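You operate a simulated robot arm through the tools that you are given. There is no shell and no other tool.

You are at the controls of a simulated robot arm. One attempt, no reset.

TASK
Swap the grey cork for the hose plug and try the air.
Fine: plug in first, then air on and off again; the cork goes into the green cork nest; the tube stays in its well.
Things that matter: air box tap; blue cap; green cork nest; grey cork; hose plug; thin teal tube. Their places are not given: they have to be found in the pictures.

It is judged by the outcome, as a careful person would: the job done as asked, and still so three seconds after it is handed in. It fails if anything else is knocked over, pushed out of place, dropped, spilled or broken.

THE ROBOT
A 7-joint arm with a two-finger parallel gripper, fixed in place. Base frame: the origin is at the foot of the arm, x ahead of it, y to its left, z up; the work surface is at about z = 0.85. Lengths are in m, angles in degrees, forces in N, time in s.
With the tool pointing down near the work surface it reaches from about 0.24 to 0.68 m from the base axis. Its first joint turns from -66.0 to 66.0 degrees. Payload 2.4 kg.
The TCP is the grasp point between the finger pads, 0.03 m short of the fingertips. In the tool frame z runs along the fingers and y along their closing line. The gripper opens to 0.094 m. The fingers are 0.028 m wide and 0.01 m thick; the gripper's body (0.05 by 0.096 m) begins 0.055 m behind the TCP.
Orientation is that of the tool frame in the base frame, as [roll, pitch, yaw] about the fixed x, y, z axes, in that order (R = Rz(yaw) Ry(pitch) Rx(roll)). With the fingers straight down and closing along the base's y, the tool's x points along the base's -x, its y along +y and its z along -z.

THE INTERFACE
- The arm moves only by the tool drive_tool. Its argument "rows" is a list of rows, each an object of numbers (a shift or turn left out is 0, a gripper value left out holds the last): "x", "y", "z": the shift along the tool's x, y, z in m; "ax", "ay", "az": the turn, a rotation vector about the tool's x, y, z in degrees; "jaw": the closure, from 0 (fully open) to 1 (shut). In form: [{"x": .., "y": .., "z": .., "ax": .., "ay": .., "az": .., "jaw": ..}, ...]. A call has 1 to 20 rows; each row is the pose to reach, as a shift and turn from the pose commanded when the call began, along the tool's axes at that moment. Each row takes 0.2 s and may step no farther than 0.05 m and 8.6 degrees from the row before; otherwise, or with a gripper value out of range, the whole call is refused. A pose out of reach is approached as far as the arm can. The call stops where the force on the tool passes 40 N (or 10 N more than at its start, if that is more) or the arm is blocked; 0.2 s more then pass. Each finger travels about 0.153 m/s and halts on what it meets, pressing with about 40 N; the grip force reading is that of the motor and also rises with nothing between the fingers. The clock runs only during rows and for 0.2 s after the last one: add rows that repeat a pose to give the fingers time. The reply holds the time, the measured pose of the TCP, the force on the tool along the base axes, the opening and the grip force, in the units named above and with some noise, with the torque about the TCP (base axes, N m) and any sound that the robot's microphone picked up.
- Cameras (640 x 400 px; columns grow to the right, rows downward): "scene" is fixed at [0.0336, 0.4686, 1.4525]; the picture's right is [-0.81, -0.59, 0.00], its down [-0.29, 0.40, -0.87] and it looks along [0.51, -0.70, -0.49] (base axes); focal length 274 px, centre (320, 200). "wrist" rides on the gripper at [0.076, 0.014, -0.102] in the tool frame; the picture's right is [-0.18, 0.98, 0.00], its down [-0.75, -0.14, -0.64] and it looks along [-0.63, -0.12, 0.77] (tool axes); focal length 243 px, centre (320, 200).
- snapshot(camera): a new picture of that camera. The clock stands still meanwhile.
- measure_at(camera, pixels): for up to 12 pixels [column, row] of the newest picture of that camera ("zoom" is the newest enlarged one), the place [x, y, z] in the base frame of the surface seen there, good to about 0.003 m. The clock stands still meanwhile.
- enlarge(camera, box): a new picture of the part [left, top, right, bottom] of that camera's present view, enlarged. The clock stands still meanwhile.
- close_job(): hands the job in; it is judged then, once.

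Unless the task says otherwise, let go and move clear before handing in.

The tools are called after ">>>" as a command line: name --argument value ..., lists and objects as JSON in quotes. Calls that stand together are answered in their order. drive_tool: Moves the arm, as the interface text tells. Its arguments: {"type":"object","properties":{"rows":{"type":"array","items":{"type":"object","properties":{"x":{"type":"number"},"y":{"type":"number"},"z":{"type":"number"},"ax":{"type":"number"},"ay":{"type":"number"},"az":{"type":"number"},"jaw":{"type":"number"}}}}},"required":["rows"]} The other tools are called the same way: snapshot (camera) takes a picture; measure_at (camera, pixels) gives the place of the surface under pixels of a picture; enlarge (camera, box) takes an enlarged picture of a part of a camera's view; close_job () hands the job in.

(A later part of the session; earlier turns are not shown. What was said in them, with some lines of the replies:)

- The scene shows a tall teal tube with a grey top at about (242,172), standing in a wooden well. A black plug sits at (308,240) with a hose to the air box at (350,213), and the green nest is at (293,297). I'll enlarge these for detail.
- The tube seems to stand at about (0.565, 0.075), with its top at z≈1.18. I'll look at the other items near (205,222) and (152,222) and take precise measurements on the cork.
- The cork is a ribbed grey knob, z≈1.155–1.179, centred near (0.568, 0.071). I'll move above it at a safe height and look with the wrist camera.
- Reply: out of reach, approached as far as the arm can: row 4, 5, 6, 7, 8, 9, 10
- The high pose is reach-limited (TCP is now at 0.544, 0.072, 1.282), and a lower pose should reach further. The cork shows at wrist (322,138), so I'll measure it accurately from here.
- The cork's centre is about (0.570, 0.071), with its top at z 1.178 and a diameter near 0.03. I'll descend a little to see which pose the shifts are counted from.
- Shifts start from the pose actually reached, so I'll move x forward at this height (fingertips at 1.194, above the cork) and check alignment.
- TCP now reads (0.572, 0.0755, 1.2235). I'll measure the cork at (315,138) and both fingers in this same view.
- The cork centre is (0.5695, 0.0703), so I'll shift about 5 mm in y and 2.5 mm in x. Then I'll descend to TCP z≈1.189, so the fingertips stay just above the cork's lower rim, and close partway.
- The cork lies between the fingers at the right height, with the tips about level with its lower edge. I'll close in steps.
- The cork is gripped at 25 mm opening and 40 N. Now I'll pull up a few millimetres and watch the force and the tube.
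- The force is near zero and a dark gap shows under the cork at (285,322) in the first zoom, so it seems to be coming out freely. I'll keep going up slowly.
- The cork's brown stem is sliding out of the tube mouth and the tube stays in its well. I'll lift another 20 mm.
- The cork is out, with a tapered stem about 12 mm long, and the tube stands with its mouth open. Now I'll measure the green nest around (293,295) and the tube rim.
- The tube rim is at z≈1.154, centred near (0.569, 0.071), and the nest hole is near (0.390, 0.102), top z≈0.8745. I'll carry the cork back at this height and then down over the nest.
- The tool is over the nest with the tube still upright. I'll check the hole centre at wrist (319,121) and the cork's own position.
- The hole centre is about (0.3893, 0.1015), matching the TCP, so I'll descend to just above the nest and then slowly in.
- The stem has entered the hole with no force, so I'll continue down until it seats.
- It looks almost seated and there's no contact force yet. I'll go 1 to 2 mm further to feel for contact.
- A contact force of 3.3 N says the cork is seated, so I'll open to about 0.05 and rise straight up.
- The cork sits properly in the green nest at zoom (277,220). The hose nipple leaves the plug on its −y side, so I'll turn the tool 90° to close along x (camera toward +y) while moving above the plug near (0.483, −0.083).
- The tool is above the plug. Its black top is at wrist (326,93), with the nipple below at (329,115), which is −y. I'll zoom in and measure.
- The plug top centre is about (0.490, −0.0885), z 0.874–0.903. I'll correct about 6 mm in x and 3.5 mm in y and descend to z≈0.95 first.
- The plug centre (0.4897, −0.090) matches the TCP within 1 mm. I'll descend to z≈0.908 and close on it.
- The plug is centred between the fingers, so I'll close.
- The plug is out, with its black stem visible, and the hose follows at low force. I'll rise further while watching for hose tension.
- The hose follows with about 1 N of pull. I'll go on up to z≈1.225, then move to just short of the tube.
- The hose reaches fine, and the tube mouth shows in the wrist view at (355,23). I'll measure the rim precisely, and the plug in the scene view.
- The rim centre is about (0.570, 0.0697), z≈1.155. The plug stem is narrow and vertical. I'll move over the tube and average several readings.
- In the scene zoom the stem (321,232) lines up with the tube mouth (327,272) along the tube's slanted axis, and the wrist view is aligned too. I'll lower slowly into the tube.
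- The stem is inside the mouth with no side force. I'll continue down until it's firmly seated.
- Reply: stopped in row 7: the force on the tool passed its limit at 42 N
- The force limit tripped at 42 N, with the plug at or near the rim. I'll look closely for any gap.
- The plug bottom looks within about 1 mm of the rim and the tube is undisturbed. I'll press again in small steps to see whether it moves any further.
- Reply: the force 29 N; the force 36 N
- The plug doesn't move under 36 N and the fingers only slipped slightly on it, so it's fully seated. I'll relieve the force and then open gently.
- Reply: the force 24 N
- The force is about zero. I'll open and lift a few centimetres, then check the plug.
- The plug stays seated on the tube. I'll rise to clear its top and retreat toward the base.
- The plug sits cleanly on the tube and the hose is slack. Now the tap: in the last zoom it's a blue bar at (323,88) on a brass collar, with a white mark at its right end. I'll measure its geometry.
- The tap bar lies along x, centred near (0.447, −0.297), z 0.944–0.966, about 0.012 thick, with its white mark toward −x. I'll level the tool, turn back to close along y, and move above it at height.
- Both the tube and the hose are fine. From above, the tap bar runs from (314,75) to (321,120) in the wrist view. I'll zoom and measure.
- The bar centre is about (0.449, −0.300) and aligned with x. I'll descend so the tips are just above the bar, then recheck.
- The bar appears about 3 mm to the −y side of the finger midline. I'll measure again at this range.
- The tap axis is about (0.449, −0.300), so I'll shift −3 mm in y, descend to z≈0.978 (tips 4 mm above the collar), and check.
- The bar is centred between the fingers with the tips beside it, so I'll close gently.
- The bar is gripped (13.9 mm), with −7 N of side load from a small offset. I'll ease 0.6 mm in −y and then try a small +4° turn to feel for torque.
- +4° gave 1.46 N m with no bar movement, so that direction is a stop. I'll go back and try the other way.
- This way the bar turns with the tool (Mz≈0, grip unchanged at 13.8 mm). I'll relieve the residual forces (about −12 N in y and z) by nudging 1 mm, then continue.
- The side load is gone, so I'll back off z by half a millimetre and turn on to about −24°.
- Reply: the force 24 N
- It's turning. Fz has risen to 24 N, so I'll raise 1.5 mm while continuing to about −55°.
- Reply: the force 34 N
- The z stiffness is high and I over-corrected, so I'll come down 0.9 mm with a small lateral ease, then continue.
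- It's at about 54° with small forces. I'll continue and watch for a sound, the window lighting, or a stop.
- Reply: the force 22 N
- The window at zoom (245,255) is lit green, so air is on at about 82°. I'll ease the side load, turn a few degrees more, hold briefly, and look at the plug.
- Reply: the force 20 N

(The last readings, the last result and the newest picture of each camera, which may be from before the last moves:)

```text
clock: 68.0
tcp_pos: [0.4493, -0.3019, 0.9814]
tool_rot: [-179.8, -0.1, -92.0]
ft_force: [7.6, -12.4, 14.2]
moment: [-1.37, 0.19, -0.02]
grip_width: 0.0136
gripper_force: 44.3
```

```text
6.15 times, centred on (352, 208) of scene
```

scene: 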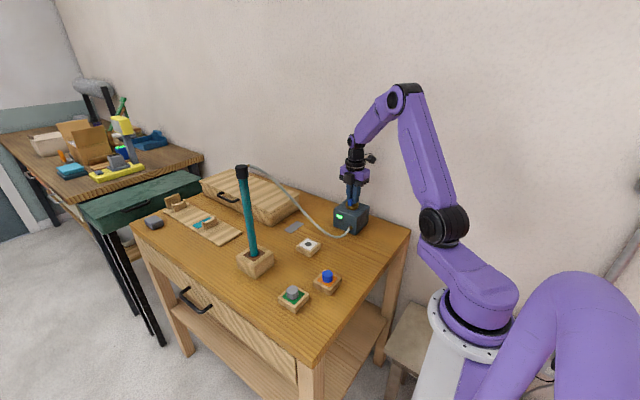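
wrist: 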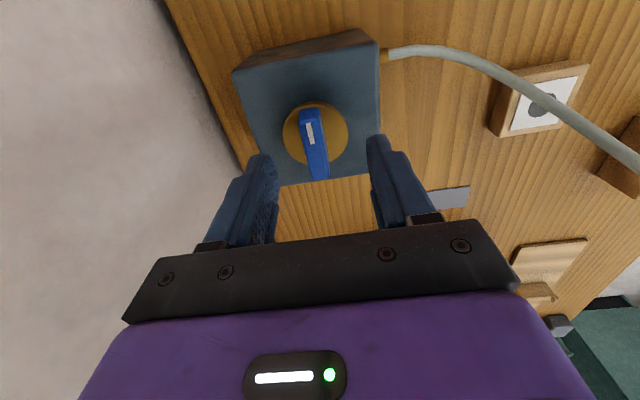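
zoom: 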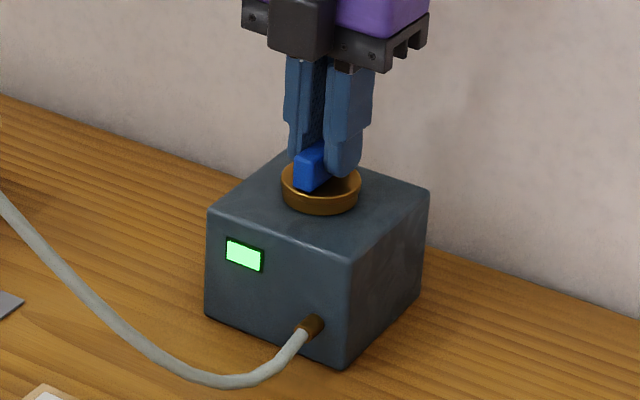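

Air is on, the plug holds, and the tube stands. Now I'll turn the tap back to off in stages.

>>> drive_tool --rows '[{"x": 0.0006, "y": -0.0004, "z": -0.0003}, {"x": 0.0006, "y": -0.0004, "z": -0.0003, "az": 4}, {"x": 0.0006, "y": -0.0004, "z": -0.0003, "az": 8}, {"x": 0.0006, "y": -0.0004, "z": -0.0003, "az": 12}, {"x": 0.0006, "y": -0.0004, "z": -0.0003, "az": 16}, {"x": 0.0006, "y": -0.0004, "z": -0.0003, "az": 16}]'

>>> drive_tool --rows '[{"az": 4}, {"az": 8}, {"az": 12}, {"az": 16}, {"az": 16}]'

```text
clock: 69.4
tcp_pos: [0.4487, -0.3013, 0.9811]
tool_rot: [180.0, 0.1, -108.0]
ft_force: [4.0, -2.5, 15.3]
moment: [-0.07, -0.03, -0.02]
grip_width: 0.0139
gripper_force: 44.9
```

```text
clock: 70.6
tcp_pos: [0.4478, -0.3009, 0.9807]
tool_rot: [179.9, 0.2, -124.0]
ft_force: [3.0, 6.0, 16.2]
moment: [0.52, -0.5, -0.02]
grip_width: 0.0138
gripper_force: 45.1
```

>>> drive_tool --rows '[{"z": -0.0004, "az": 4}, {"z": -0.0004, "az": 8}, {"z": -0.0004, "az": 12}, {"z": -0.0004, "az": 16}, {"z": -0.0004, "az": 20}, {"z": -0.0004, "az": 20}]'

>>> drive_tool --rows '[{"az": 4}, {"az": 8}, {"az": 12}, {"az": 16}, {"az": 20}, {"az": 20}]'

>>> enlarge --camera "scene" --box '[320, 175, 384, 240]'

```text
clock: 72.0
tcp_pos: [0.4487, -0.3013, 0.9822]
tool_rot: [179.8, 0.0, -144.0]
ft_force: [0.5, 6.4, -5.6]
moment: [0.5, -1.04, -0.01]
grip_width: 0.0139
gripper_force: 44.8
```

```text
clock: 73.4
tcp_pos: [0.4478, -0.3009, 0.9806]
tool_rot: [179.7, -0.1, -164.0]
ft_force: [-11.6, 20.6, -8.4]
moment: [0.29, -0.86, 0.05]
grip_width: 0.0137
gripper_force: 44.3
```

```text
6.15 times, centred on (352, 208) of scene
```

zoom: 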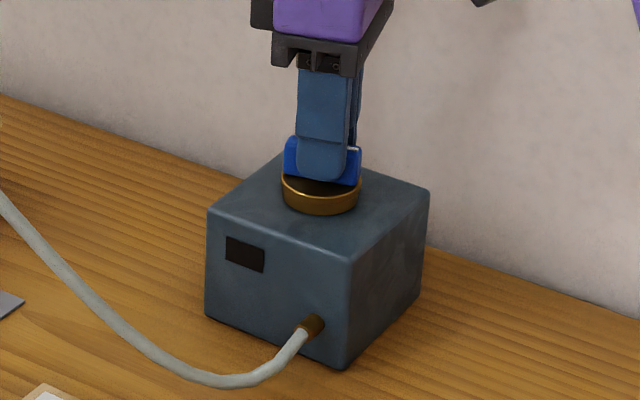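

The light is off and 16° remain to the original position. I'll ease the side load and finish the turn to the stop.

>>> drive_tool --rows '[{"x": 0.0002, "y": 0.001, "z": 0.0002}, {"x": 0.0002, "y": 0.001, "z": 0.0002, "az": 4}, {"x": 0.0002, "y": 0.001, "z": 0.0002, "az": 8}, {"x": 0.0002, "y": 0.001, "z": 0.0002, "az": 12}, {"x": 0.0002, "y": 0.001, "z": 0.0002, "az": 15}, {"x": 0.0002, "y": 0.001, "z": 0.0002, "az": 15}]'

>>> drive_tool --rows '[{"az": 1}, {"az": 1}]'

>>> enlarge --camera "scene" --box '[320, 175, 384, 240]'

```text
clock: 74.8
tcp_pos: [0.4474, -0.3, 0.9805]
tool_rot: [179.6, -0.1, -178.9]
ft_force: [-12.1, 20.0, -5.6]
moment: [0.18, -1.06, 0.04]
grip_width: 0.0139
gripper_force: 44.7
```

```text
clock: 75.4
tcp_pos: [0.4478, -0.2998, 0.9809]
tool_rot: [179.7, -0.2, -179.8]
ft_force: [-9.3, 20.8, -7.8]
moment: [0.15, -0.85, 0.05]
grip_width: 0.0138
gripper_force: 45.0
```

```text
6.15 times, centred on (352, 208) of scene
```

zoom: 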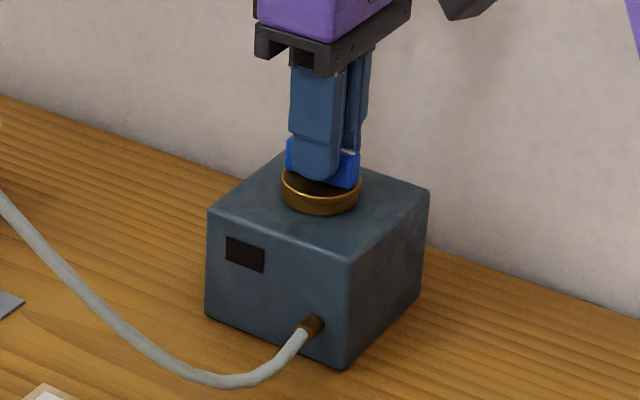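

The tap is back at its start with the light off. I'll relieve the side load before opening.

>>> drive_tool --rows '[{"x": 0.0004, "y": 0.0007}, {"x": 0.0007, "y": 0.0013}, {"x": 0.0007, "y": 0.0013}]'

>>> drive_tool --rows '[{"jaw": 0.85}, {"jaw": 0.78}, {"jaw": 0.7}, {"jaw": 0.6}, {"jaw": 0.55}, {"jaw": 0.55}]'

>>> drive_tool --rows '[{"z": -0.01}, {"z": -0.02}, {"z": -0.04}, {"z": -0.07}, {"z": -0.1}, {"z": -0.14}, {"z": -0.18}, {"z": -0.22}, {"z": -0.25}]'

>>> snapshot --camera "scene"

>>> snapshot --camera "wrist"

>>> enlarge --camera "scene" --box '[320, 180, 384, 240]'

```text
clock: 76.2
tcp_pos: [0.4494, -0.2998, 0.9815]
tool_rot: [179.9, 0.1, 180.0]
ft_force: [-0.8, 7.7, -10.0]
moment: [0.14, 1.39, 0.03]
grip_width: 0.0139
gripper_force: 45.3
```

```text
clock: 77.6
tcp_pos: [0.4492, -0.2991, 0.9814]
tool_rot: [179.9, 0.0, -179.8]
ft_force: [0.4, -0.5, -1.2]
moment: [0.01, 0.02, -0.01]
grip_width: 0.0422
gripper_force: 0.2
```

```text
clock: 79.6
tcp_pos: [0.4473, -0.3005, 1.2315]
tool_rot: [179.9, 0.0, -179.9]
ft_force: [0.2, -0.4, 0.7]
moment: [0.02, 0.02, 0.01]
grip_width: 0.0423
gripper_force: 0.0
```

```text
taken
```

scene: 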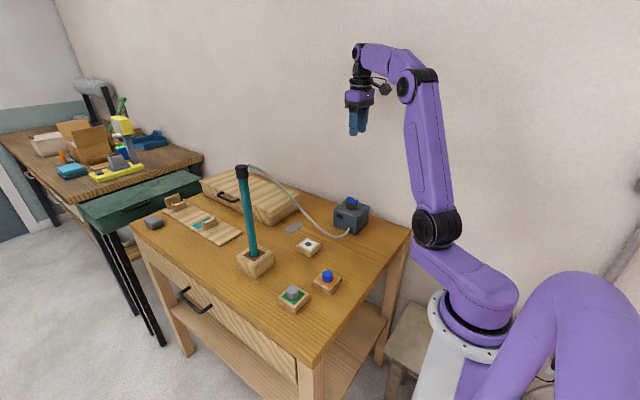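

```text
taken
```

wrist: 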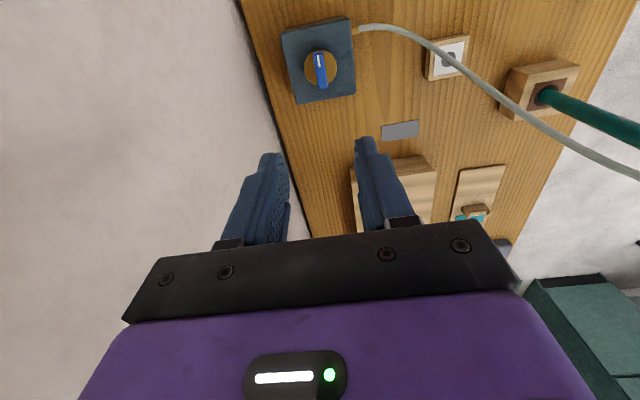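

```text
6.67 times, centred on (352, 210) of scene
```

zoom: 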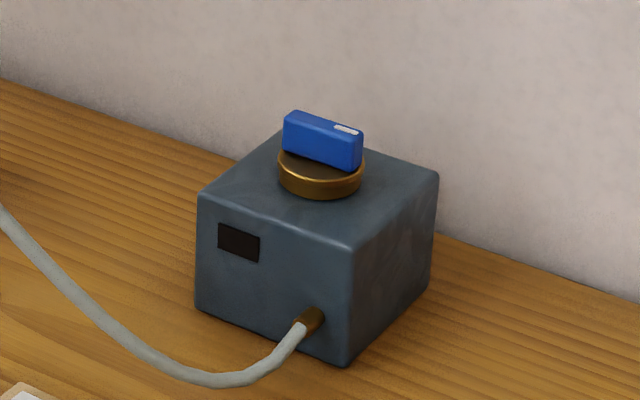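

The tap is back to off, the window is dark, and the arm is clear. I'll take a last close look at the plug, the tube well and the nests.

>>> enlarge --camera "scene" --box '[218, 155, 266, 185]'

>>> enlarge --camera "scene" --box '[220, 230, 350, 320]'

>>> measure_at --camera "scene" --pixels '[[242, 169], [242, 178], [247, 210], [253, 245], [293, 290], [327, 274]]'

```text
13.33 times, centred on (242, 170) of scene
```

zoom: 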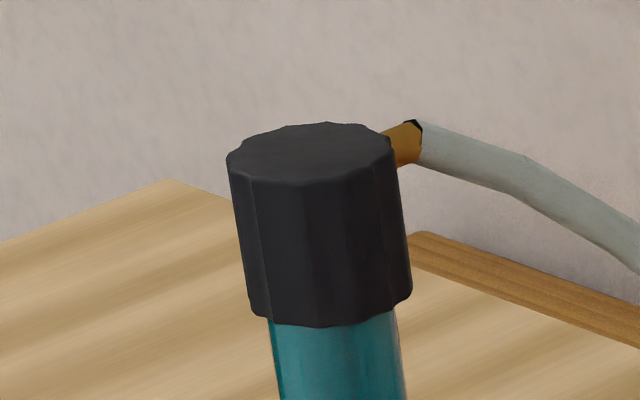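

```text
4.44 times, centred on (285, 275) of scene
```

zoom: 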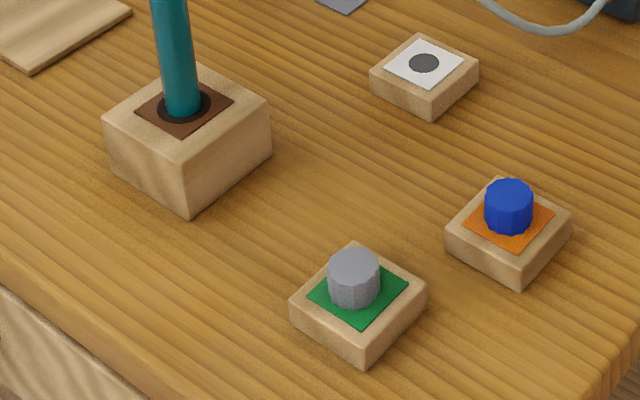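

```text
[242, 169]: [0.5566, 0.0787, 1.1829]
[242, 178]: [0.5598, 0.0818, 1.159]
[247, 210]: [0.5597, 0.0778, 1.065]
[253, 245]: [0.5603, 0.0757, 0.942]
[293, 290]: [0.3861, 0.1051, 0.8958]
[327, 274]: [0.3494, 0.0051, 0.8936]
```

The pictures show the plug seated on the tube, the tube in its well, the cork in the green nest and the blue cap untouched. The tap is off and the arm is clear, so I'm handing in.

>>> close_job

```text
The job is handed in.
```

The last pictures, taken just before I handed in, show the swap done and the air tried, with the tap back off.

- **Cork:** the grey cork came out of the teal tube and sits in the green nest.
- **Plug:** the hose plug is pressed fully onto the tube and didn't move under about 36 N. It went in before the air was turned on.
- **Air:** I turned the tap on until the box window lit green and held it about a second and a half. I then turned it back to where it started, and the window is dark. The plug stayed in place and no sound was picked up.
- **Everything else:** the tube is still upright in its well and the blue cap is untouched. Nothing was knocked over or moved out of place.

My first try at the tap was the wrong way. It met a stop after about 4°, so I turned it the other way.
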